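You operate a simulated robot arm through the tools that you are given. There is no shell and no other tool. Be economical: measure what you need, move in short steps, check, and stop when the job is done.

The job below is to be done with a simulated robot arm. You get a single attempt, and the scene is never put back.

## Task
Drain the tank, then wipe the sand off its floor with the sponge.
Fine: rinse drain valve closed again, sponge back in its place. What is to be rubbed or washed off counts as gone when no trace of it is left.

The check looks at the end state, three seconds after you hand in, the way a careful person would. Anything else that was tipped, shoved, dropped, spilled or broken makes it a failure.

## Robot
A 7-joint arm with a fingered hand, fixed in place. Base frame: the origin is at the foot of the arm, x ahead of it, y to its left, z up; the work surface is at about z = 860. Units: mm, degrees, N and s.
With the tool pointing down near the work surface it reaches from about 200 to 800 mm from the base axis. Its first joint turns from -166.0 to 166.0 degrees. Payload 4.9 kg.
Tool frame: the origin (TCP) lies between the finger pads and is the grasp point; the fingertips stand 32 mm ahead of it; z points along the fingers, y is the line along which they close. Largest opening 192 mm; the body of the gripper starts 89 mm behind the TCP. The gripper is a hand of 3 fingers: y runs from the thumb to the fingers, the wrist lies at [0, 0, -267] in the tool frame, and closing takes about 1.5 s.
Orientation is that of the tool frame in the base frame, as a unit quaternion [x, y, z, w]. With the fingers straight down and closing along the base's y, the tool's x points along the base's -x, its y along +y and its z along -z.

## Interface
- The arm moves only by the tool servo_tool. Its argument "deltas" is a list of rows, each an object (a shift or turn left out is 0, a gripper value left out holds the last) with "xyz": the shift along the tool's x, y, z in mm, a list of three; "delta_rot": the turn, a rotation vector about the tool's x, y, z in degrees, a list of three. In form: [{"xyz": [tx, ty, tz], "delta_rot": [rx, ry, rz]}, ...]. A call has 1 to 12 rows; each row shifts and turns the commanded pose from where the row before left it, along the tool's axes as they then stand. "fingers" is the opening, from 0 (shut) to 1 (fully open), set as the call begins (left out, the last holds). Rows are played at 5 a second. More than 50 mm and 8.6 degrees between two rows, or a gripper value outside its range, and nothing of the call is played. Where a pose cannot be reached the arm comes as near as it can. A force on the tool above 40 N (or 10 N above the force at the start of the call, whichever is more), or a blocked arm, ends the call early, and 0.2 s more pass. The fingers move at their own pace (about 153 mm/s each) and stop on an object; they squeeze with about 25 N. The grip force told is the motor's: it shows also when the fingers shut on nothing. Time passes only in rows, and 0.2 s behind the last, so rows that do not move let the fingers close. The reply holds the time, the measured pose of the TCP, the force on the tool along the base axes, the opening and the grip force, in the units named above and with some noise, with the torque about the TCP (base axes, N m) and any sound that the robot's microphone picked up, and new pictures: "pictures" is both (left out), scene, wrist or none.
- Cameras (640 x 400 px; columns grow to the right, rows downward): "scene" is fixed at [399.9, -501, 1428.3]; the picture's right is [0.98, -0.17, 0.00], its down [-0.12, -0.67, -0.73] and it looks along [0.13, 0.72, -0.68] (base axes); focal length 222 px, centre (320, 200). "wrist" rides on the gripper at [80, -46, -113] in the tool frame; the picture's right is [0.50, 0.87, 0.00], its down [-0.67, 0.39, -0.63] and it looks along [-0.55, 0.32, 0.78] (tool axes); focal length 226 px, centre (320, 200). There is no depth. A picture from a camera that has moved, and an enlarged one, comes with that camera's place and axes in the base frame and with its lens.
- curl_fingers(finger1, finger2, thumb_bend): sets how far each is bent, from 0 (flat) to 1 (curled in); at 0.3 the hand is open as for a grip, at 0.7 the pads meet at the TCP. One left out holds its place. A second passes; each finger stops where it meets its share of the squeeze, and holds until it gets a number again. A gripper value or a shape takes the hand back. It gives what a move gives, with no picture; readings hold the bend of each and the force on the fingers (four entries, about 0 where the hand has none), thumb and palm.
- preshape(shape): the hand has 3 fingers and takes this shape, open, in about a second: jaw (thumb against the fingers, like two jaws); tri (thumb and two fingers); tip (a fingertip pinch); poke (one finger out to press); point (the index stretched); flat (the hand flat); cup (the hand cupped); fist (a fist). The gripper value then closes the fingers along that shape, each until it touches; the sizes above hold for jaw. It gives what a move gives, with no picture.
- close_up(camera, box): a new picture of the part [left, top, right, bottom] of that camera's present view, enlarged. It takes no simulated time.
- finish_job(): hands the job in; it is judged then, once.

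Work in short steps. Places have to be worked out from the pictures, the camera data and where the tool is seen: move nearer, look again, correct. Check each grasp and each placing, and mend what went wrong. You have 120 turns and 200 pictures in all, those below and enlarged ones among them. Open the gripper and draw the arm clear of the work before you hand the job in, unless the task says otherwise; then end with one line.

The tools are called after "Call:" as name(argument=value, ...) on one line, values as JSON. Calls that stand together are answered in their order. servo_tool: Moves the arm, as the interface text tells. Its arguments: {"type":"object","properties":{"deltas":{"type":"array","items":{"type":"object","properties":{"xyz":{"type":"array","items":{"type":"number"}},"delta_rot":{"type":"array","items":{"type":"number"}}}}},"fingers":{"type":"number"},"pictures":{"type":"string","enum":["both","scene","wrist","none"]}},"required":["deltas"]} The other tools are called the same way: preshape (shape) gives the hand a shape; curl_fingers (finger1, finger2, thumb_bend) moves the fingers one by one; close_up (camera, box) takes an enlarged picture of a part of a camera's view; finish_job () hands the job in.

At the start:

```text
time: 0.0
eef_pos: [395.7, 429.0, 1219.0]
tool_rot: [-0.001, 1.0, 0.0, 0.0]
wrist_force: [0.6, -0.4, -0.3]
torque: [-0.02, 0.0, 0.0]
width: 192.0
finger_force: 0.1
shape: jaw
bend: [0.3, 0.3, 0.3]
finger forces: [0.0, 0.0, 0.0, 0.0, 0.0, 0.1]
```

scene: 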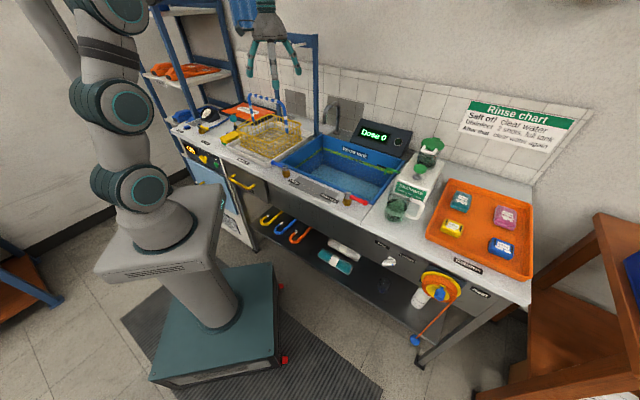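
wrist: 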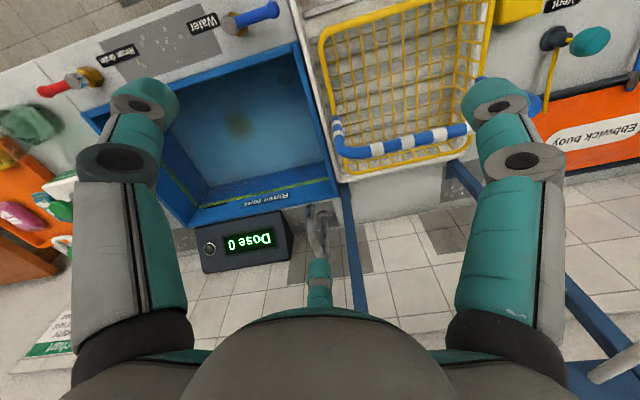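

The tank with its two valves (Water blue handle, Rinse drain red handle) is in view; I enlarge both views to find handles and the sponge.

Call:
close_up(camera="scene", box=[160, 80, 420, 240])

Call:
close_up(camera="scene", box=[300, 120, 560, 300])

Call:
close_up(camera="wrist", box=[0, 0, 340, 212])

```text
2.46 times, centred on (290, 160) of scene
camera zoom: at [399.9, -501.0, 1428.3], right [0.98, -0.17, 0.0], down [-0.12, -0.67, -0.73], along [0.13, 0.72, -0.68], focal length 547 px, centre (394, 298)
```

zoom: 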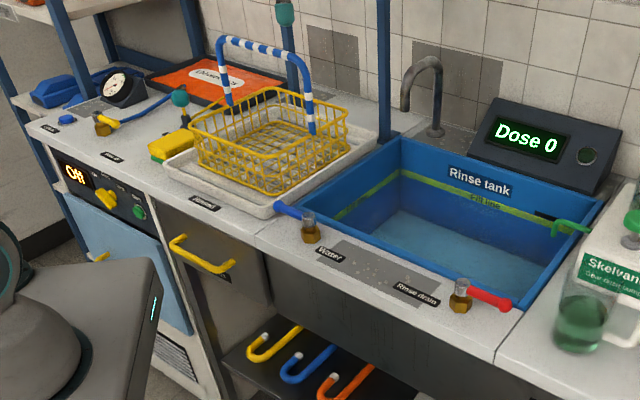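

```text
2.22 times, centred on (430, 210) of scene
camera zoom: at [399.9, -501.0, 1428.3], right [0.98, -0.17, 0.0], down [-0.12, -0.67, -0.73], along [0.13, 0.72, -0.68], focal length 494 px, centre (76, 178)
```

zoom: 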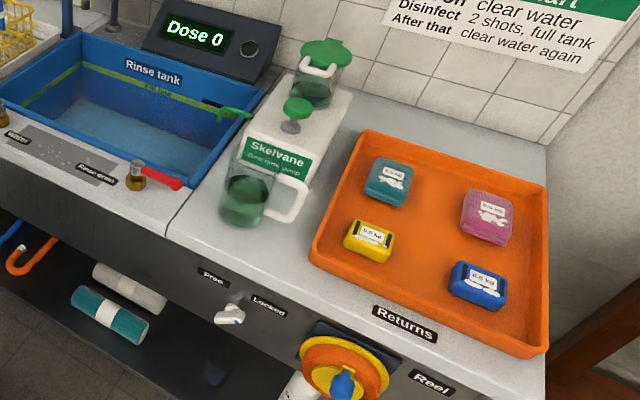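

```text
1.88 times, centred on (170, 106) of wrist
camera zoom: at [315.8, 383.5, 1330.1], right [-0.5, 0.87, 0.0], down [0.67, 0.39, 0.63], along [0.55, 0.32, -0.78], focal length 426 px, centre (602, 377)
```

zoom: 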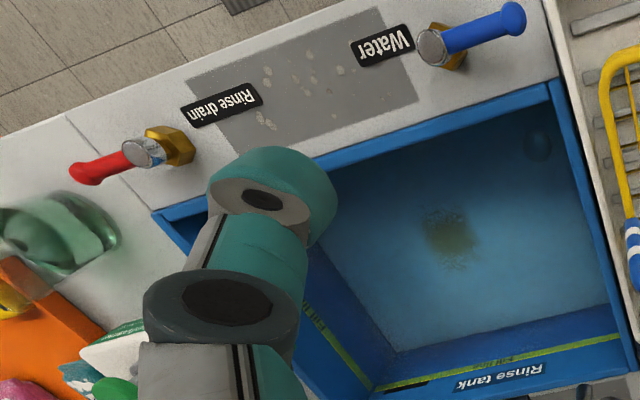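

The lever pivots come out near (602,58) for the drain, with the lever pointing along about (0.7,-0.7) and the sponge near (133,614). I go above the drain lever at height.

Call:
servo_tool(deltas=[{"xyz": [-20, -38, 0]}, {"xyz": [-20, -38, 0]}, {"xyz": [-20, -38, 0]}, {"xyz": [-20, -38, 0]}, {"xyz": [-20, -38, 0]}, {"xyz": [-20, -38, 0]}, {"xyz": [-20, -38, 0]}, {"xyz": [-20, -38, 0]}, {"xyz": [-20, -38, 0]}, {"xyz": [-20, -38, 0]}], pictures="none")

Call:
servo_tool(deltas=[{"delta_rot": [0, 0, 7.5]}, {"delta_rot": [0, 0, 7.5]}, {"delta_rot": [0, 0, 7.5]}, {"delta_rot": [0, 0, 7.5]}, {"delta_rot": [0, 0, 7.5]}, {"delta_rot": [0, 0, 7.5]}, {"xyz": [0, 0, 30]}, {"xyz": [0, 0, 30]}, {"xyz": [0, 0, 30]}])

```text
time: 2.2
eef_pos: [597.7, 50.2, 1217.3]
tool_rot: [-0.001, 1.0, 0.0, 0.001]
wrist_force: [0.5, 0.0, 0.2]
torque: [0.0, -0.02, 0.01]
width: 192.0
finger_force: 0.0
shape: jaw
bend: [0.3, 0.3, 0.3]
finger forces: [0.0, 0.1, 0.0, 0.0, 0.0, 0.0]
```

```text
time: 4.2
eef_pos: [598.0, 49.7, 1129.1]
tool_rot: [0.382, 0.924, 0.001, 0.001]
wrist_force: [-0.5, 0.2, 0.7]
torque: [-0.02, -0.01, 0.01]
width: 191.8
finger_force: 0.0
shape: jaw
bend: [0.3, 0.3, 0.3]
finger forces: [0.0, 0.1, 0.0, 0.0, 0.0, 0.0]
camera wrist: at [507.9, 73.8, 1240.3], right [0.26, 0.97, 0.0], down [0.75, -0.2, 0.63], along [0.61, -0.16, -0.77], focal length 226 px, centre (320, 200)
```

scene: 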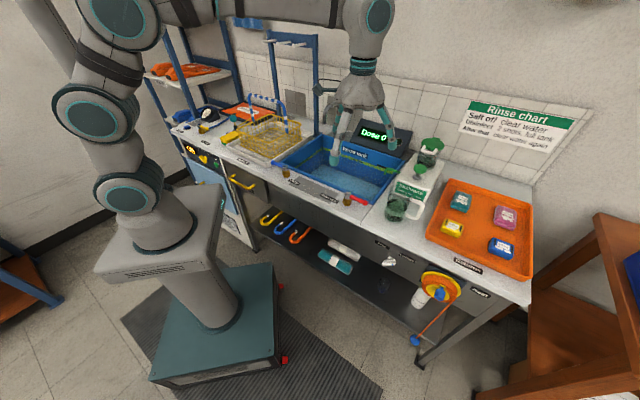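
wrist: 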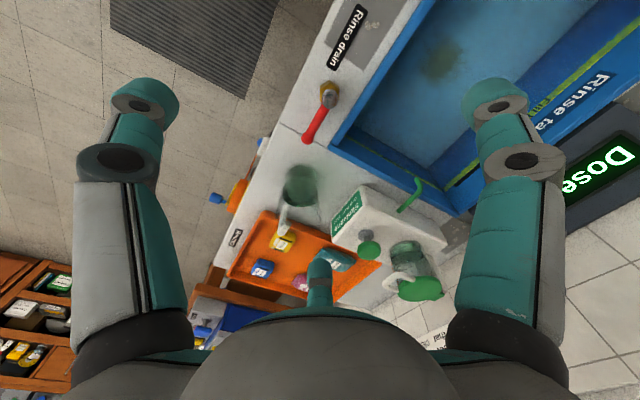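

The drain lever runs from the pivot at about (596,63) to the tip at about (651,17). I take a close look before deciding which way it turns.

Call:
close_up(camera="wrist", box=[260, 0, 440, 170])

Call:
close_up(camera="scene", box=[270, 160, 390, 235])

```text
2.35 times, centred on (350, 85) of wrist
camera zoom: at [507.9, 73.8, 1240.3], right [0.26, 0.97, 0.0], down [0.75, -0.2, 0.63], along [0.61, -0.16, -0.77], focal length 532 px, centre (249, 471)
```

zoom: 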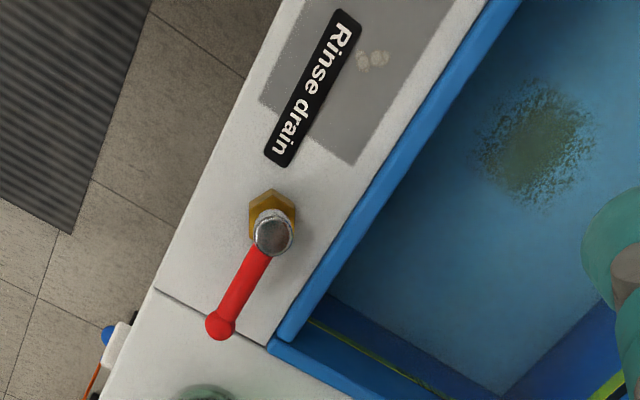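

```text
5.33 times, centred on (330, 198) of scene
camera zoom: at [399.9, -501.0, 1428.3], right [0.98, -0.17, 0.0], down [-0.12, -0.67, -0.73], along [0.13, 0.72, -0.68], focal length 1185 px, centre (267, 213)
```

zoom: 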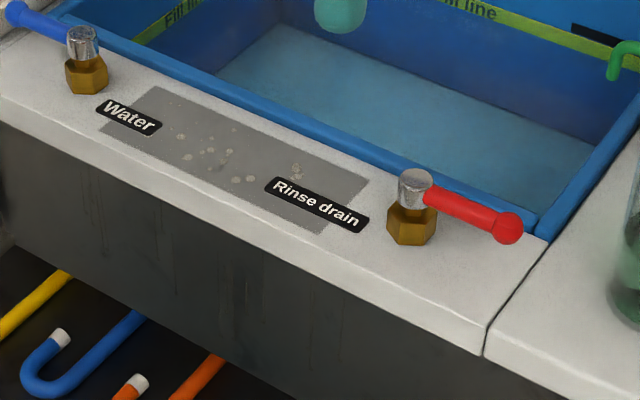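

The lever is clear all around. I try the poke shape and see where the finger ends up.

Call:
preshape(shape="poke")

Call:
servo_tool(deltas=[{"xyz": [0, 0, 30]}, {"xyz": [0, 0, 0]}])

Call:
close_up(camera="scene", box=[300, 40, 440, 210])

```text
time: 5.1
eef_pos: [596.4, 49.6, 1127.7]
tool_rot: [0.383, 0.924, 0.0, 0.0]
wrist_force: [0.4, 0.5, -0.5]
torque: [0.02, 0.02, 0.0]
width: 0.0
finger_force: 0.0
shape: poke
bend: [1.0, 1.0, 0.91]
finger forces: [0.0, 0.0, 0.0, 0.1, 0.0, 0.0]
```

```text
time: 5.7
eef_pos: [594.4, 50.8, 1099.6]
tool_rot: [0.382, 0.924, 0.0, 0.0]
wrist_force: [0.5, 0.8, -1.2]
torque: [0.01, -0.03, 0.03]
width: 0.0
finger_force: 0.0
shape: poke
bend: [1.0, 1.0, 0.91]
finger forces: [0.0, 0.1, 0.0, 0.0, 0.0, 0.0]
camera wrist: at [506.3, 74.7, 1210.4], right [0.26, 0.97, 0.0], down [0.75, -0.2, 0.63], along [0.61, -0.16, -0.78], focal length 226 px, centre (320, 200)
```

scene: 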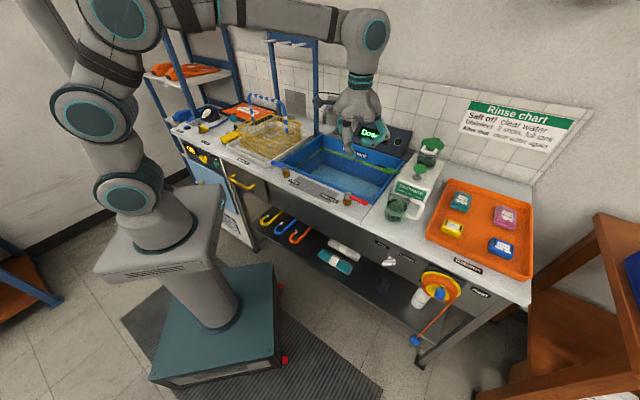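
wrist: 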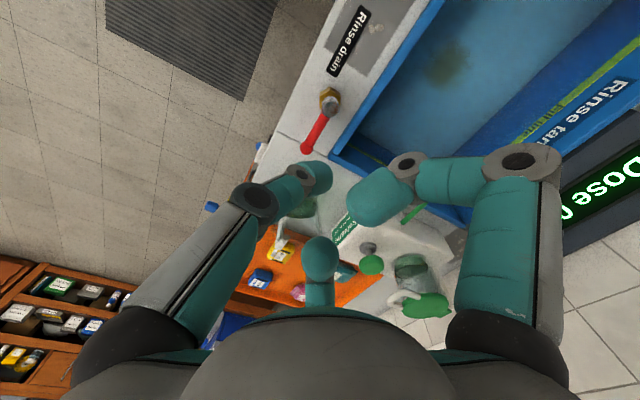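

```text
2.35 times, centred on (370, 125) of scene
camera zoom: at [399.9, -501.0, 1428.3], right [0.98, -0.17, 0.0], down [-0.12, -0.67, -0.73], along [0.13, 0.72, -0.68], focal length 523 px, centre (202, 376)
```

zoom: 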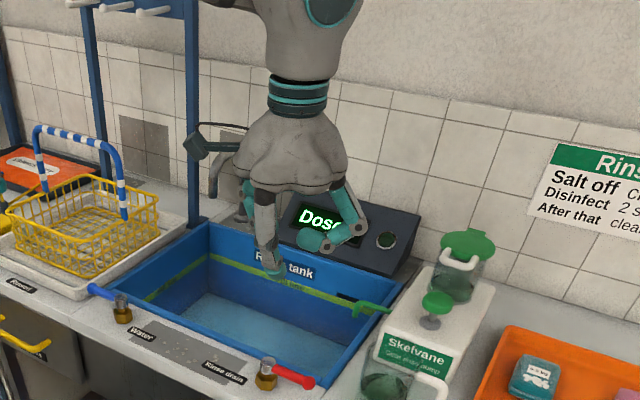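

The poke finger doesn't stand out clearly, so I use the jaw shape fully closed as a blunt stick. I go beside the lever on the front side near its tip, high first.

Call:
preshape(shape="jaw")

Call:
servo_tool(deltas=[{"xyz": [-17, -12, 0]}, {"xyz": [-17, -12, 0]}, {"xyz": [-16, -10, 20]}, {"xyz": [0, 0, 30]}, {"xyz": [0, 0, 30]}, {"xyz": [0, 0, 20]}, {"xyz": [0, 0, 0]}, {"xyz": [0, 0, 0]}], fingers=0)

Call:
close_up(camera="scene", box=[280, 100, 440, 220])

```text
time: 6.6
eef_pos: [594.7, 52.2, 1098.9]
tool_rot: [0.383, 0.924, 0.0, 0.001]
wrist_force: [-0.7, 0.0, -0.7]
torque: [0.0, -0.01, -0.01]
width: 191.9
finger_force: 0.0
shape: jaw
bend: [0.3, 0.3, 0.3]
finger forces: [0.0, 0.0, 0.0, 0.0, 0.0, 0.0]
```

```text
time: 8.4
eef_pos: [607.1, -11.1, 997.9]
tool_rot: [0.383, 0.924, -0.001, 0.001]
wrist_force: [-0.4, 0.5, 0.7]
torque: [0.02, -0.01, -0.01]
width: 0.2
finger_force: 25.0
shape: jaw
bend: [0.7, 0.7, 0.7]
finger forces: [0.0, 0.0, 0.1, 0.0, 0.0, 0.1]
camera wrist: at [518.3, 13.1, 1110.3], right [0.26, 0.97, 0.0], down [0.75, -0.2, 0.63], along [0.61, -0.16, -0.78], focal length 226 px, centre (320, 200)
```

scene: 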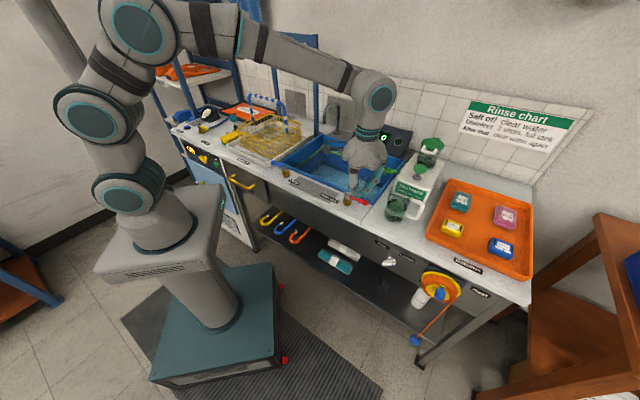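
wrist: 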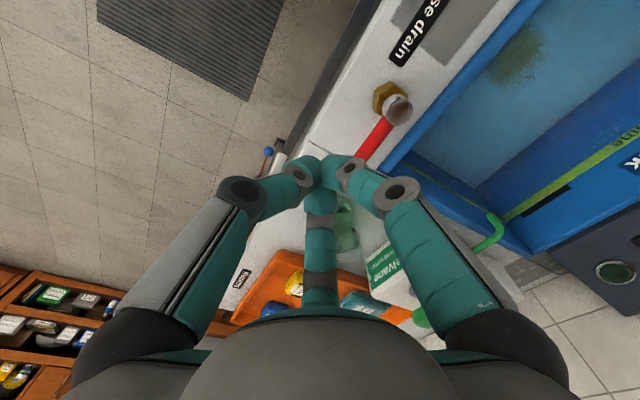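

```text
3.33 times, centred on (360, 160) of scene
camera zoom: at [399.9, -501.0, 1428.3], right [0.98, -0.17, 0.0], down [-0.12, -0.67, -0.73], along [0.13, 0.72, -0.68], focal length 741 px, centre (187, 333)
```

zoom: 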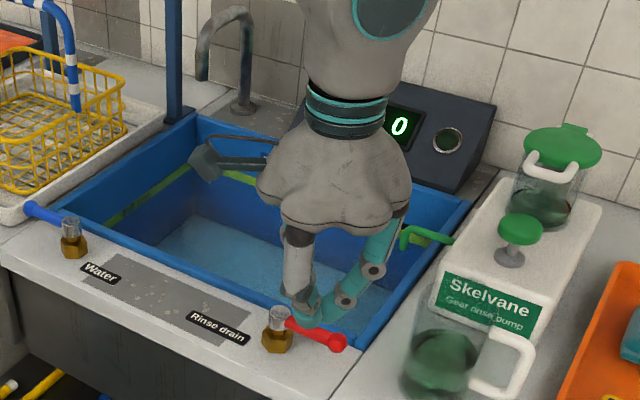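

Tips are at along≈60, 45 mm in front of the lever line. I lower to TCP z≈910 and look.

Call:
servo_tool(deltas=[{"xyz": [8, 0, 25]}, {"xyz": [0, 0, 25]}, {"xyz": [0, 0, 25]}, {"xyz": [0, 0, 13]}, {"xyz": [0, 0, 0]}])

Call:
close_up(camera="wrist", box=[240, 60, 480, 230])

Call:
close_up(camera="scene", box=[300, 150, 420, 225])

```text
time: 9.6
eef_pos: [601.8, -3.6, 911.1]
tool_rot: [0.384, 0.924, 0.0, 0.0]
wrist_force: [-0.4, -0.5, 0.2]
torque: [-0.05, 0.03, -0.01]
width: 0.0
finger_force: 24.7
shape: jaw
bend: [0.7, 0.7, 0.7]
finger forces: [0.1, 0.0, 0.0, 0.0, 0.0, 0.1]
camera wrist: at [513.1, 20.0, 1022.6], right [0.26, 0.97, 0.0], down [0.75, -0.2, 0.63], along [0.61, -0.16, -0.78], focal length 226 px, centre (320, 200)
```

scene: 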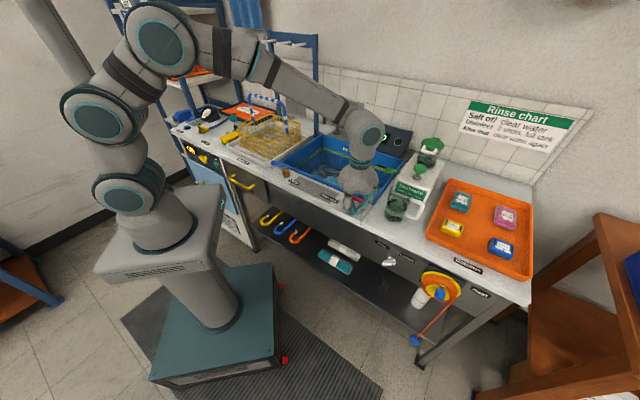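
wrist: 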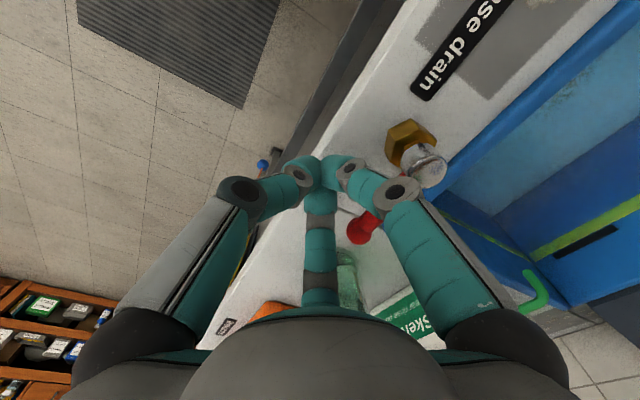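

```text
2.35 times, centred on (360, 145) of wrist
camera zoom: at [513.1, 20.0, 1022.6], right [0.26, 0.97, 0.0], down [0.75, -0.2, 0.63], along [0.61, -0.16, -0.78], focal length 532 px, centre (226, 329)
```

zoom: 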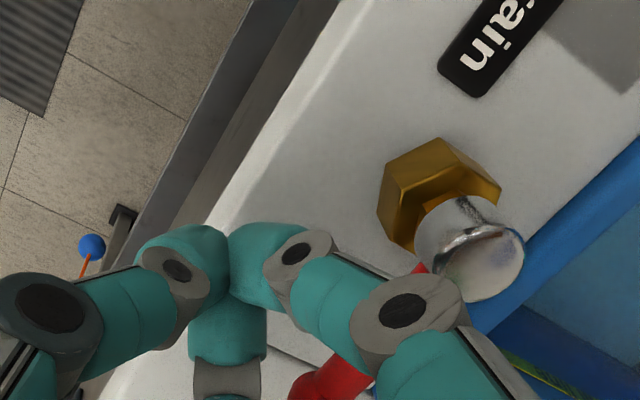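

```text
5.33 times, centred on (360, 188) of scene
camera zoom: at [399.9, -501.0, 1428.3], right [0.98, -0.17, 0.0], down [-0.12, -0.67, -0.73], along [0.13, 0.72, -0.68], focal length 1185 px, centre (107, 267)
```

zoom: 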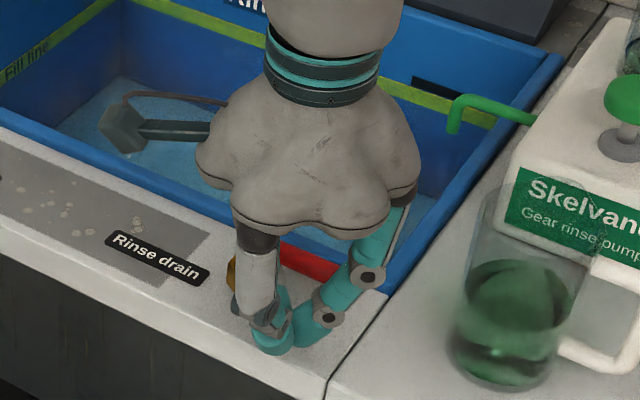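

No contact yet. I push toward the tank gently in small steps and watch force and lever.

Call:
servo_tool(deltas=[{"xyz": [0, 8, 0]}, {"xyz": [0, 8, 0]}, {"xyz": [0, 8, 0]}, {"xyz": [0, 8, 0]}, {"xyz": [0, 8, 0]}, {"xyz": [0, 8, 0]}], pictures="wrist")

Call:
close_up(camera="scene", box=[300, 150, 420, 225])

```text
time: 10.6
eef_pos: [617.9, 11.5, 909.0]
tool_rot: [0.383, 0.924, -0.006, -0.004]
wrist_force: [-17.1, -14.4, 13.5]
torque: [0.14, 0.04, 0.2]
width: 0.0
finger_force: 24.5
shape: jaw
bend: [0.7, 0.7, 0.7]
finger forces: [17.3, 8.1, 0.0, 0.0, 0.0, 0.0]
stopped in row 4: the force on the tool passed its limit at 46 N (the readings are from after the stop); the commanded pose is now the measured one
camera wrist: at [529.9, 35.5, 1022.7], right [0.26, 0.97, -0.01], down [0.76, -0.2, 0.62], along [0.6, -0.17, -0.78], focal length 226 px, centre (320, 200)
```

wrist: 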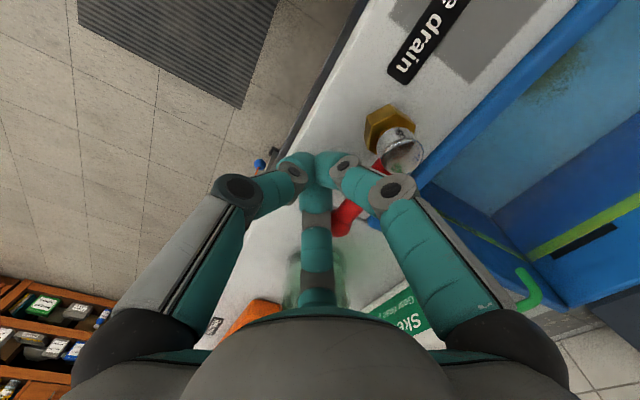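

```text
5.33 times, centred on (360, 188) of scene
camera zoom: at [399.9, -501.0, 1428.3], right [0.98, -0.17, 0.0], down [-0.12, -0.67, -0.73], along [0.13, 0.72, -0.68], focal length 1185 px, centre (107, 267)
```

zoom: 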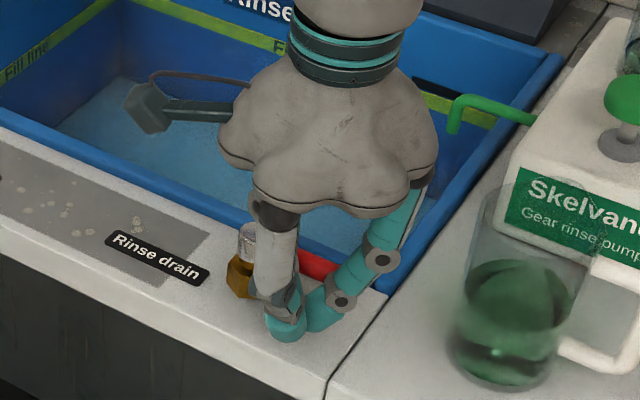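

It is stopped toward the tank, so it must open toward the front. I back off, lift, and cross over to the tank side of the lever.

Call:
servo_tool(deltas=[{"xyz": [0, -15, 0]}, {"xyz": [0, -5, -30]}, {"xyz": [0, 0, -40]}, {"xyz": [0, 0, -30]}, {"xyz": [0, 30, 0]}, {"xyz": [0, 30, 0]}, {"xyz": [0, 30, 0]}, {"xyz": [0, 5, 25]}, {"xyz": [0, 0, 25]}, {"xyz": [0, 0, 20]}, {"xyz": [0, 0, 0]}])

Call:
close_up(camera="scene", box=[300, 150, 420, 225])

```text
time: 13.0
eef_pos: [670.2, 65.4, 939.6]
tool_rot: [0.383, 0.924, -0.005, -0.003]
wrist_force: [-0.6, -0.2, -0.8]
torque: [0.0, -0.01, -0.01]
width: 0.3
finger_force: 25.0
shape: jaw
bend: [0.7, 0.7, 0.7]
finger forces: [0.0, 0.0, 0.0, 0.1, 0.0, 0.0]
camera wrist: at [583.3, 90.2, 1051.4], right [0.26, 0.97, -0.01], down [0.76, -0.2, 0.62], along [0.6, -0.17, -0.78], focal length 226 px, centre (320, 200)
```

scene: 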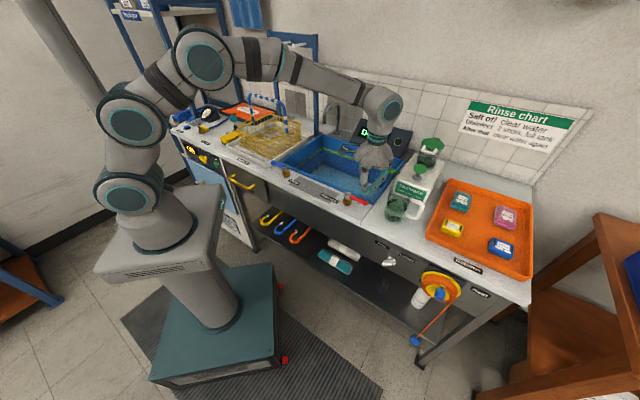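
wrist: 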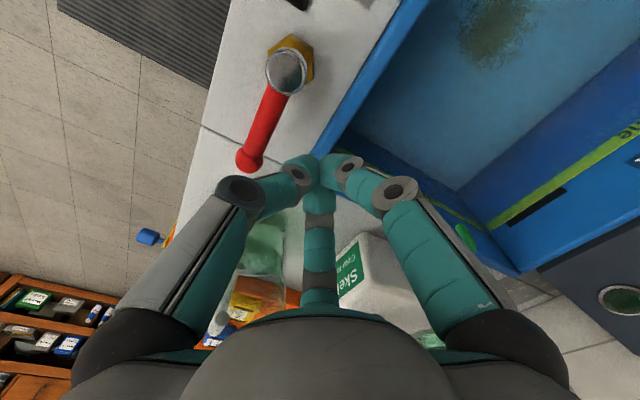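

```text
5.33 times, centred on (360, 188) of scene
camera zoom: at [399.9, -501.0, 1428.3], right [0.98, -0.17, 0.0], down [-0.12, -0.67, -0.73], along [0.13, 0.72, -0.68], focal length 1185 px, centre (107, 267)
```

zoom: 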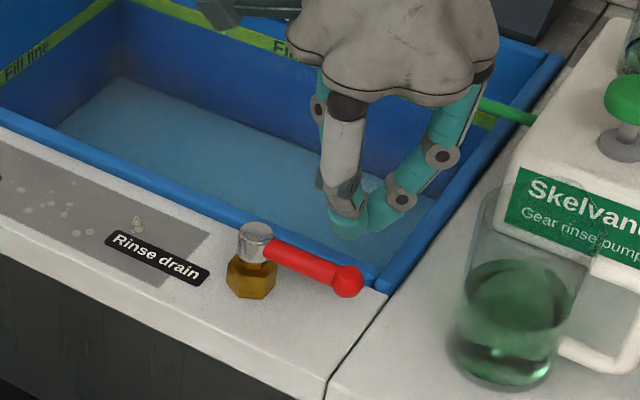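

I lower 20 mm beside the lever and push it toward the front along the arc.

Call:
servo_tool(deltas=[{"xyz": [0, -5, 10]}, {"xyz": [0, -5, 10]}, {"xyz": [0, -10, 0]}, {"xyz": [0, -10, 0]}, {"xyz": [0, -10, 0]}, {"xyz": [0, -10, 0]}, {"xyz": [0, -10, 0]}], pictures="wrist")

Call:
close_up(camera="scene", box=[300, 150, 420, 225])

```text
time: 14.6
eef_pos: [628.4, 22.4, 918.7]
tool_rot: [0.383, 0.924, -0.005, -0.004]
wrist_force: [1.5, -0.3, 0.5]
torque: [0.0, -0.01, 0.02]
width: 0.0
finger_force: 24.9
shape: jaw
bend: [0.7, 0.7, 0.7]
finger forces: [0.0, 0.0, 0.0, 0.2, 0.0, 0.0]
camera wrist: at [541.6, 47.0, 1031.4], right [0.26, 0.97, -0.01], down [0.76, -0.2, 0.62], along [0.6, -0.17, -0.78], focal length 226 px, centre (320, 200)
```

wrist: 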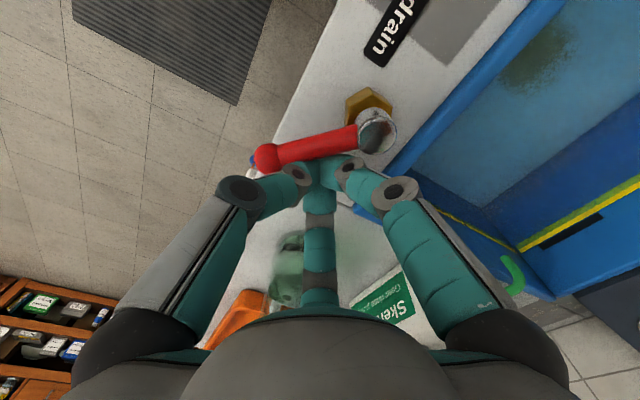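

```text
5.33 times, centred on (360, 188) of scene
camera zoom: at [399.9, -501.0, 1428.3], right [0.98, -0.17, 0.0], down [-0.12, -0.67, -0.73], along [0.13, 0.72, -0.68], focal length 1185 px, centre (107, 267)
```

zoom: 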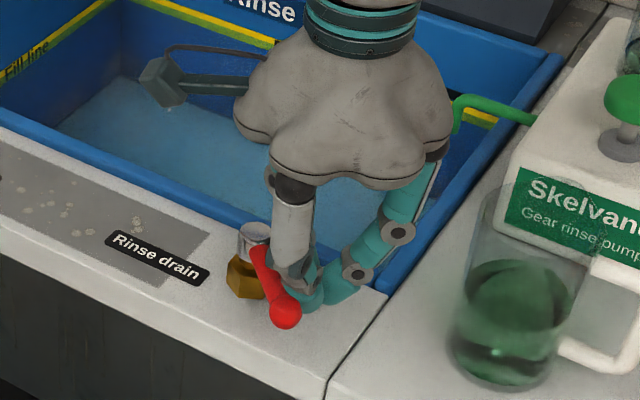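

The lever turns. I continue along the arc to the stop.

Call:
servo_tool(deltas=[{"xyz": [2, -8, 0]}, {"xyz": [3, -8, 0]}, {"xyz": [4, -8, 0]}, {"xyz": [6, -8, 0]}, {"xyz": [7, -6, 0]}, {"xyz": [7, -4, 0]}, {"xyz": [7, -2, 0]}, {"xyz": [5, 0, 0]}], pictures="wrist")

Call:
close_up(camera="scene", box=[300, 150, 420, 225])

```text
time: 16.1
eef_pos: [583.3, 9.9, 921.8]
tool_rot: [0.382, 0.924, -0.004, 0.004]
wrist_force: [13.9, -7.5, -6.6]
torque: [-0.17, -0.36, 0.11]
width: 0.0
finger_force: 24.8
shape: jaw
bend: [0.7, 0.7, 0.7]
finger forces: [0.0, 0.1, 0.1, 0.1, 0.0, 0.1]
stopped in row 7: the force on the tool passed its limit at 46 N (the readings are from after the stop); the commanded pose is now the measured one
camera wrist: at [493.9, 35.8, 1033.0], right [0.26, 0.97, -0.01], down [0.75, -0.19, 0.64], along [0.61, -0.17, -0.77], focal length 226 px, centre (320, 200)
```

wrist: 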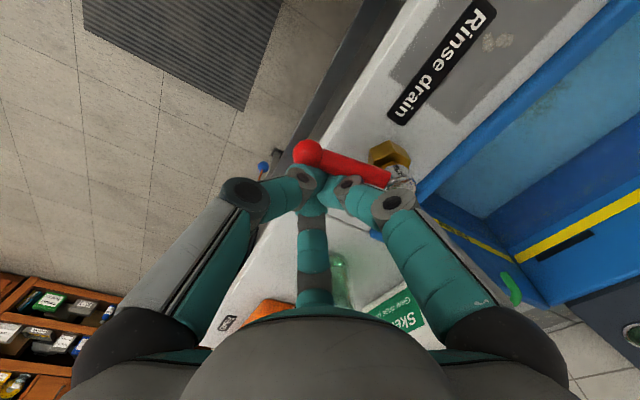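

```text
5.33 times, centred on (360, 188) of scene
camera zoom: at [399.9, -501.0, 1428.3], right [0.98, -0.17, 0.0], down [-0.12, -0.67, -0.73], along [0.13, 0.72, -0.68], focal length 1185 px, centre (107, 267)
```

zoom: 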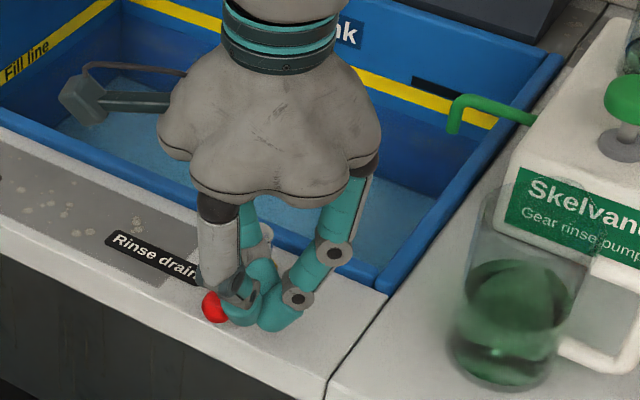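

The drain is open (at the stop). I back off, rise, and head toward the sponge while the tank drains.

Call:
servo_tool(deltas=[{"xyz": [-15, 0, 0]}, {"xyz": [0, 0, -45]}, {"xyz": [0, 0, -45]}, {"xyz": [0, 0, -45]}, {"xyz": [0, 0, -45]}, {"xyz": [0, 0, -45]}, {"xyz": [45, 0, 0]}, {"xyz": [45, 0, 0]}, {"xyz": [45, 0, 0]}, {"xyz": [45, 0, 0]}, {"xyz": [45, 0, 0]}, {"xyz": [45, 0, 0]}], pictures="none")

Call:
servo_tool(deltas=[{"xyz": [45, 0, 0]}, {"xyz": [45, 0, 0]}, {"xyz": [45, 0, 0]}, {"xyz": [45, 0, 0]}, {"xyz": [45, 0, 0]}, {"xyz": [45, 0, 0]}, {"xyz": [45, 0, 0]}, {"xyz": [45, 0, 0]}, {"xyz": [45, 0, 0]}], fingers=0.6)

Call:
close_up(camera="scene", box=[160, 70, 420, 232])

```text
time: 18.7
eef_pos: [398.0, 195.6, 1144.1]
tool_rot: [0.383, 0.924, -0.003, 0.001]
wrist_force: [-0.6, 0.6, 0.1]
torque: [0.01, -0.04, -0.01]
width: 0.1
finger_force: 25.6
shape: jaw
bend: [0.7, 0.7, 0.7]
finger forces: [0.0, 0.0, 0.1, 0.1, 0.0, 0.1]
```

```text
time: 20.7
eef_pos: [114.3, 481.9, 1140.3]
tool_rot: [0.382, 0.924, -0.004, 0.002]
wrist_force: [0.2, 0.0, 0.4]
torque: [-0.02, -0.02, -0.01]
width: 115.1
finger_force: 0.0
shape: jaw
bend: [0.32, 0.32, 0.7]
finger forces: [0.0, 0.1, 0.1, 0.0, 0.1, 0.0]
camera wrist: at [25.3, 506.5, 1251.6], right [0.26, 0.97, -0.01], down [0.75, -0.2, 0.63], along [0.61, -0.17, -0.77], focal length 226 px, centre (320, 200)
```

scene: 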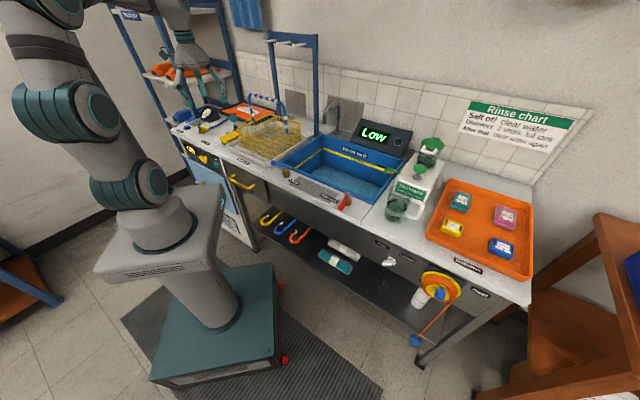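
wrist: 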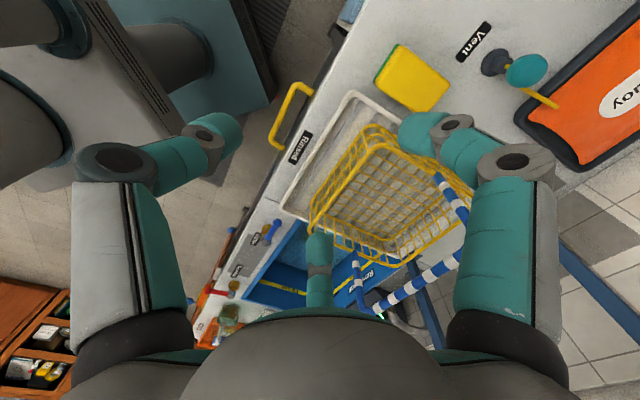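

```text
2.46 times, centred on (290, 151) of scene
camera zoom: at [399.9, -501.0, 1428.3], right [0.98, -0.17, 0.0], down [-0.12, -0.67, -0.73], along [0.13, 0.72, -0.68], focal length 547 px, centre (394, 321)
```

zoom: 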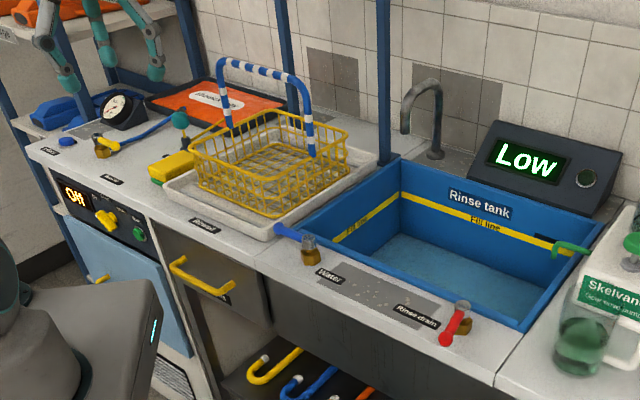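

The display reads "Low" and the fill line is yellow, so the tank is draining. The sponge lies at about (133,618), its long side along (0.7,0.7). I move above it and turn the hand -30° so that one digit faces away from the basket.

Call:
servo_tool(deltas=[{"xyz": [18, 27, 0]}, {"xyz": [18, 27, 0]}, {"xyz": [18, 28, 0]}, {"xyz": [19, 28, 0]}, {"delta_rot": [0, 0, -7.5]}, {"delta_rot": [0, 0, -7.5]}, {"delta_rot": [0, 0, -7.5]}, {"delta_rot": [0, 0, -7.5]}, {"xyz": [0, 0, 30]}, {"xyz": [0, 0, 30]}], fingers=0.8)

Call:
close_up(camera="wrist", box=[220, 0, 480, 200])

Call:
close_up(camera="scene", box=[140, 20, 300, 170])

```text
time: 22.9
eef_pos: [142.4, 609.0, 1081.9]
tool_rot: [0.131, 0.991, -0.004, 0.002]
wrist_force: [0.6, 0.0, 0.8]
torque: [0.03, 0.03, 0.0]
width: 153.3
finger_force: 0.1
shape: jaw
bend: [0.26, 0.26, 0.49]
finger forces: [0.0, 0.0, 0.0, 0.0, 0.0, 0.1]
camera wrist: at [53.7, 586.0, 1193.7], right [-0.26, 0.97, -0.01], down [0.75, 0.21, 0.63], along [0.61, 0.16, -0.78], focal length 226 px, centre (320, 200)
```

scene: 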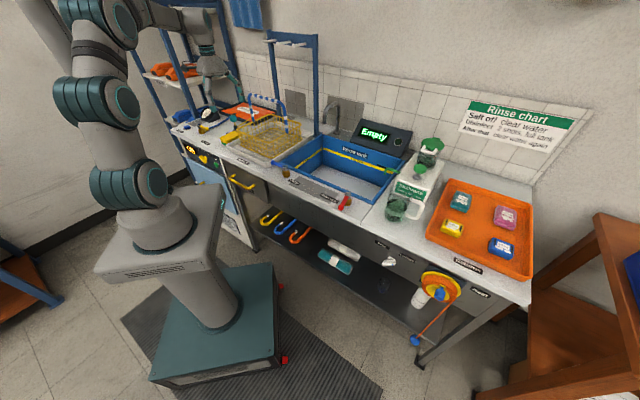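
wrist: 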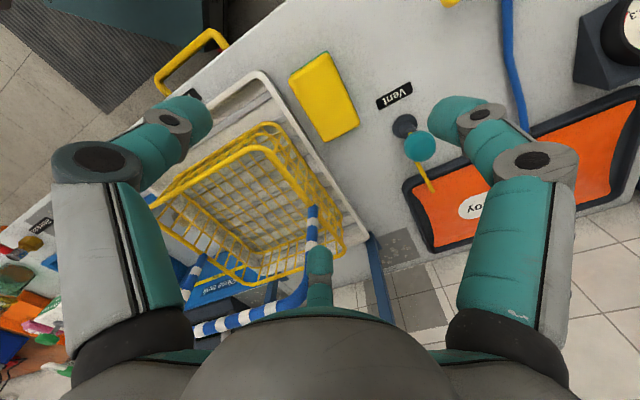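

```text
2.00 times, centred on (350, 100) of wrist
camera zoom: at [53.7, 586.0, 1193.7], right [-0.26, 0.97, -0.01], down [0.75, 0.21, 0.63], along [0.61, 0.16, -0.78], focal length 452 px, centre (260, 400)
```

zoom: 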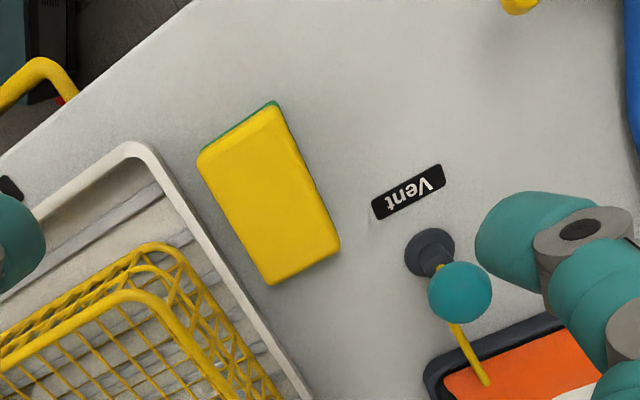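

```text
2.67 times, centred on (220, 95) of scene
camera zoom: at [399.9, -501.0, 1428.3], right [0.98, -0.17, 0.0], down [-0.12, -0.67, -0.73], along [0.13, 0.72, -0.68], focal length 593 px, centre (587, 480)
```

zoom: 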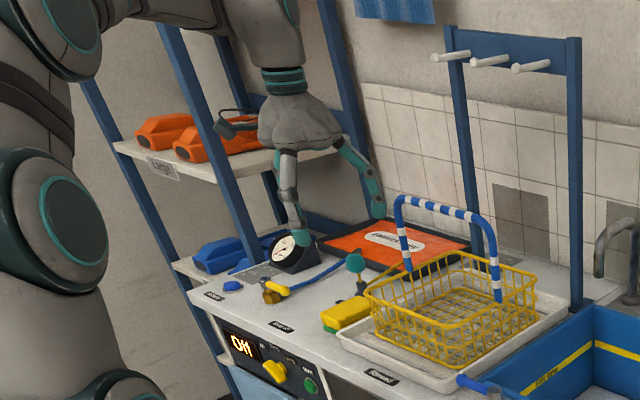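

The display shows "Empty". The sponge is about 95×55, centred near (134,615), and the hand is almost right over it. I set the opening to about 115 mm and descend part way to check tray clearance.

Call:
servo_tool(deltas=[{"xyz": [0, 0, 30]}, {"xyz": [0, 0, 30]}, {"xyz": [0, 0, 30]}, {"xyz": [0, 0, 30]}, {"xyz": [0, 0, 25]}, {"xyz": [0, 0, 0]}], fingers=0.6)

Call:
close_up(camera="wrist", box=[160, 40, 480, 280])

Call:
close_up(camera="scene", box=[180, 70, 290, 170])

```text
time: 24.3
eef_pos: [141.5, 606.8, 934.9]
tool_rot: [0.13, 0.991, -0.005, 0.001]
wrist_force: [0.9, -0.4, 0.5]
torque: [-0.01, 0.0, 0.0]
width: 115.6
finger_force: 0.0
shape: jaw
bend: [0.32, 0.32, 0.7]
finger forces: [0.1, 0.0, 0.1, 0.0, 0.0, 0.0]
camera wrist: at [53.0, 584.0, 1046.8], right [-0.26, 0.97, -0.01], down [0.75, 0.21, 0.63], along [0.61, 0.16, -0.78], focal length 226 px, centre (320, 200)
```

scene: 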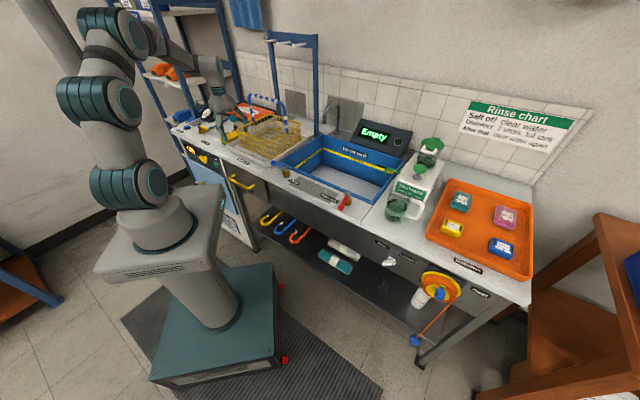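
wrist: 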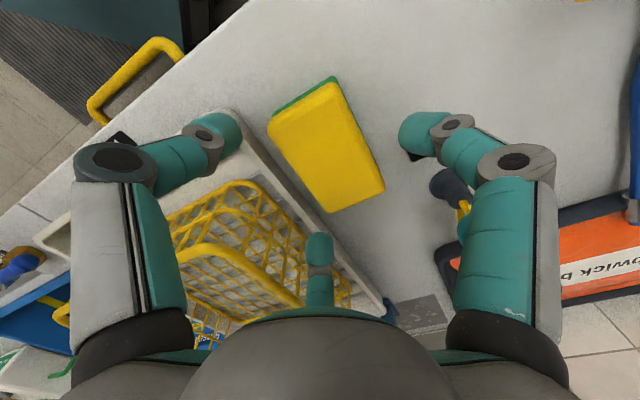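

```text
1.67 times, centred on (320, 160) of wrist
camera zoom: at [53.0, 584.0, 1046.8], right [-0.26, 0.97, -0.01], down [0.75, 0.21, 0.63], along [0.61, 0.16, -0.78], focal length 377 px, centre (320, 267)
```

zoom: 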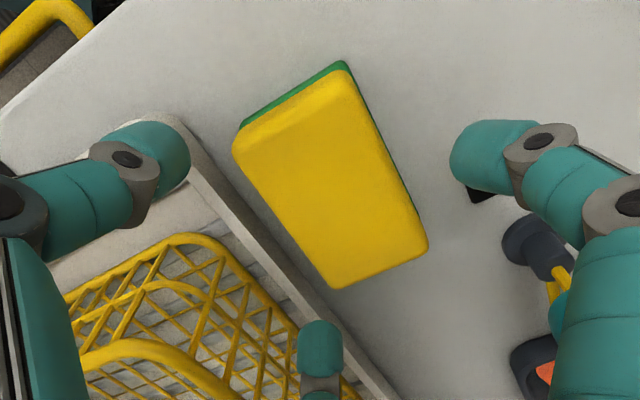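

```text
4.00 times, centred on (235, 120) of scene
camera zoom: at [399.9, -501.0, 1428.3], right [0.98, -0.17, 0.0], down [-0.12, -0.67, -0.73], along [0.13, 0.72, -0.68], focal length 889 px, centre (660, 520)
```

zoom: 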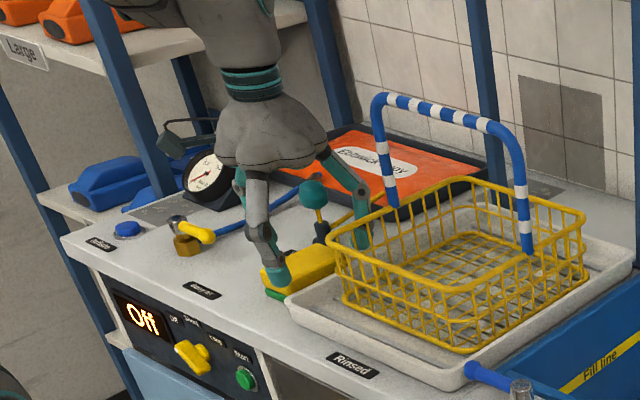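

The tray edge is close to the thumb tip, so I shift 5 mm away from the tray, narrow the opening a little, and descend.

Call:
servo_tool(deltas=[{"xyz": [4.3, 2.5, 0]}, {"xyz": [0, 0, 0]}, {"xyz": [0, 0, 8]}, {"xyz": [0, 0, 8]}, {"xyz": [0, 0, 7]}, {"xyz": [0, 0, 6]}], fingers=0.54)

Call:
close_up(camera="wrist", box=[160, 40, 480, 280])

Call:
close_up(camera="scene", box=[180, 70, 290, 170])

```text
time: 25.7
eef_pos: [137.4, 611.4, 906.8]
tool_rot: [0.13, 0.991, -0.004, 0.001]
wrist_force: [1.7, -0.6, 1.6]
torque: [-0.03, -0.1, 0.0]
width: 105.5
finger_force: 0.1
shape: jaw
bend: [0.35, 0.34, 0.7]
finger forces: [0.0, 1.4, 0.1, 0.0, 0.8, 0.0]
camera wrist: at [48.2, 588.6, 1018.4], right [-0.26, 0.97, -0.01], down [0.75, 0.21, 0.63], along [0.61, 0.16, -0.78], focal length 226 px, centre (320, 200)
```

scene: 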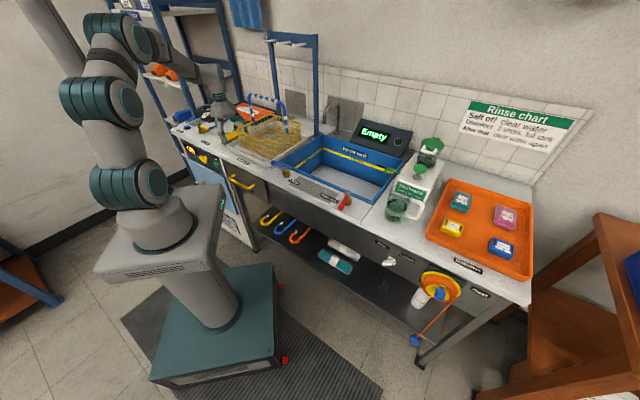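
wrist: 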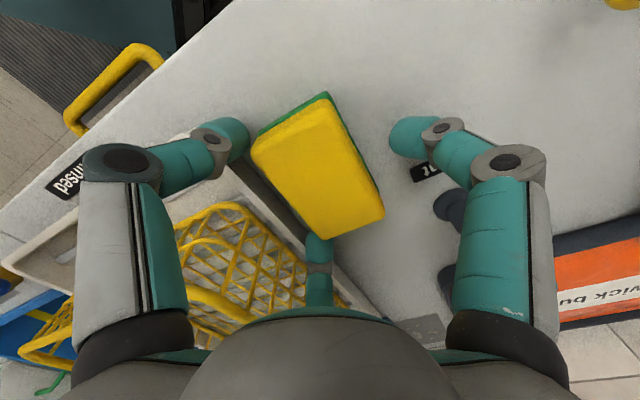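

```text
1.67 times, centred on (320, 160) of wrist
camera zoom: at [48.2, 588.6, 1018.4], right [-0.26, 0.97, -0.01], down [0.75, 0.21, 0.63], along [0.61, 0.16, -0.78], focal length 377 px, centre (320, 267)
```

zoom: 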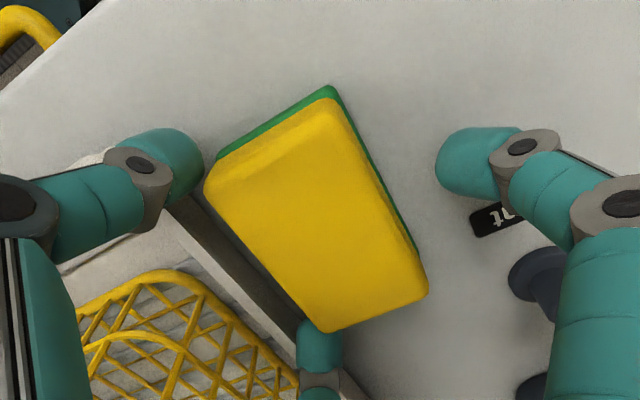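

```text
4.00 times, centred on (235, 120) of scene
camera zoom: at [399.9, -501.0, 1428.3], right [0.98, -0.17, 0.0], down [-0.12, -0.67, -0.73], along [0.13, 0.72, -0.68], focal length 889 px, centre (660, 520)
```

zoom: 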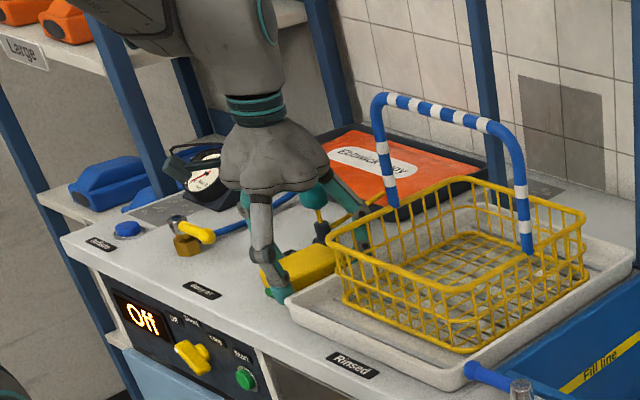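

The digits surround the sponge with light touches on its corners. I close the grip.

Call:
servo_tool(deltas=[{}, {}, {}, {}, {}, {}, {}, {}], fingers=0, pictures="wrist")

Call:
close_up(camera="scene", box=[180, 70, 290, 170])

```text
time: 27.5
eef_pos: [138.2, 611.1, 905.7]
tool_rot: [0.131, 0.991, -0.004, 0.001]
wrist_force: [0.3, 0.4, 0.3]
torque: [0.04, 0.0, 0.03]
width: 89.5
finger_force: 25.8
shape: jaw
bend: [0.47, 0.35, 0.7]
finger forces: [23.6, 19.6, 0.0, 0.0, 22.7, 0.0]
camera wrist: at [48.1, 588.5, 1018.3], right [-0.26, 0.97, -0.01], down [0.75, 0.21, 0.63], along [0.61, 0.16, -0.78], focal length 226 px, centre (320, 200)
```

wrist: 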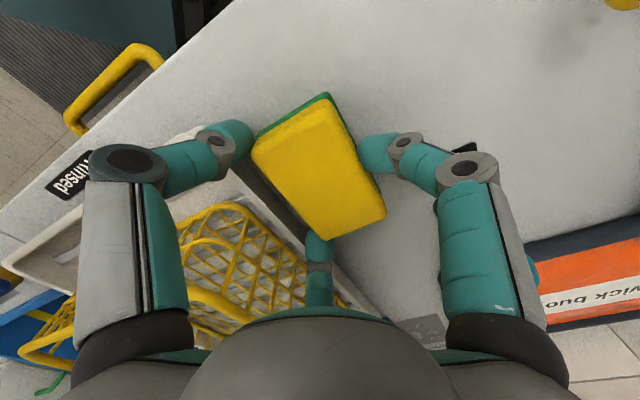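

```text
4.00 times, centred on (235, 120) of scene
camera zoom: at [399.9, -501.0, 1428.3], right [0.98, -0.17, 0.0], down [-0.12, -0.67, -0.73], along [0.13, 0.72, -0.68], focal length 889 px, centre (660, 520)
```

zoom: 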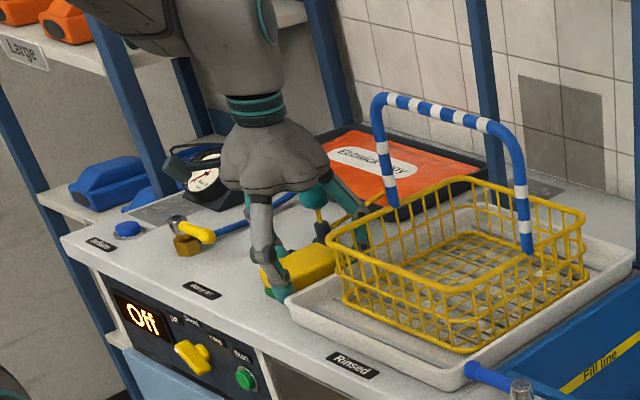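

A firm three-point grip (about 20 N each), and the sponge has not moved. I lift it and check it holds; the pose to put it back is (138,611,906).

Call:
servo_tool(deltas=[{"xyz": [0, 0, -10]}, {"xyz": [0, 0, -20]}, {"xyz": [0, 0, -40]}, {"xyz": [0, 0, -40]}, {"xyz": [0, 0, -45]}, {"xyz": [0, 0, -45]}])

Call:
close_up(camera="scene", box=[170, 30, 290, 140])

```text
time: 28.9
eef_pos: [137.2, 612.9, 1105.9]
tool_rot: [0.13, 0.991, -0.005, 0.001]
wrist_force: [0.1, 0.1, -1.3]
torque: [0.0, 0.0, -0.02]
width: 89.2
finger_force: 25.1
shape: jaw
bend: [0.47, 0.35, 0.7]
finger forces: [23.8, 19.3, 0.0, 0.0, 22.6, 0.1]
camera wrist: at [48.8, 589.8, 1217.6], right [-0.26, 0.97, -0.01], down [0.75, 0.21, 0.63], along [0.61, 0.15, -0.78], focal length 226 px, centre (320, 200)
```

scene: 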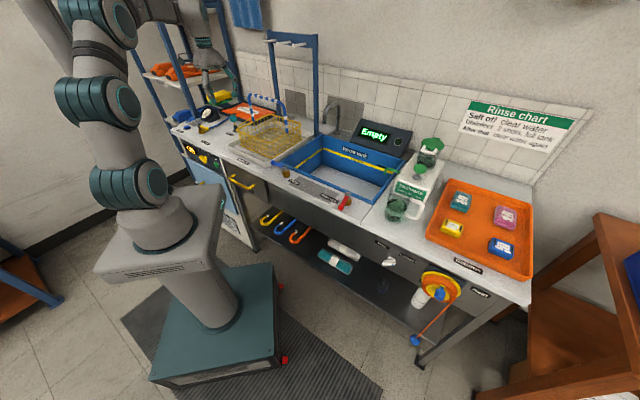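
wrist: 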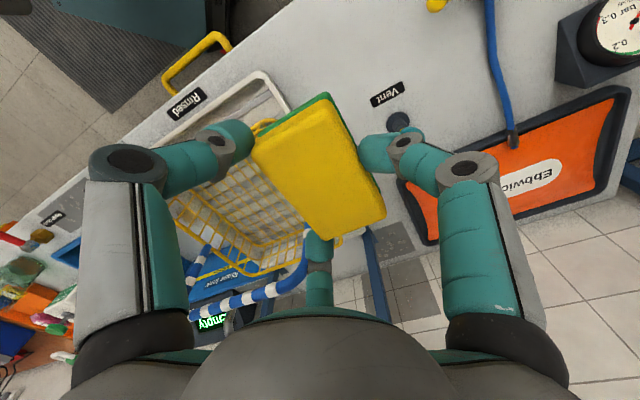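

```text
3.64 times, centred on (230, 85) of scene
camera zoom: at [399.9, -501.0, 1428.3], right [0.98, -0.17, 0.0], down [-0.12, -0.67, -0.73], along [0.13, 0.72, -0.68], focal length 808 px, centre (647, 618)
```

zoom: 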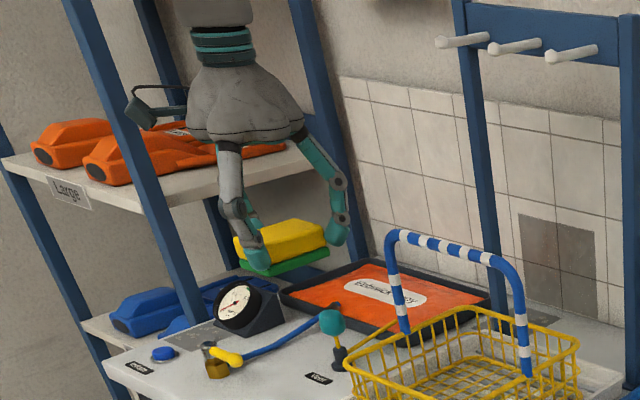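

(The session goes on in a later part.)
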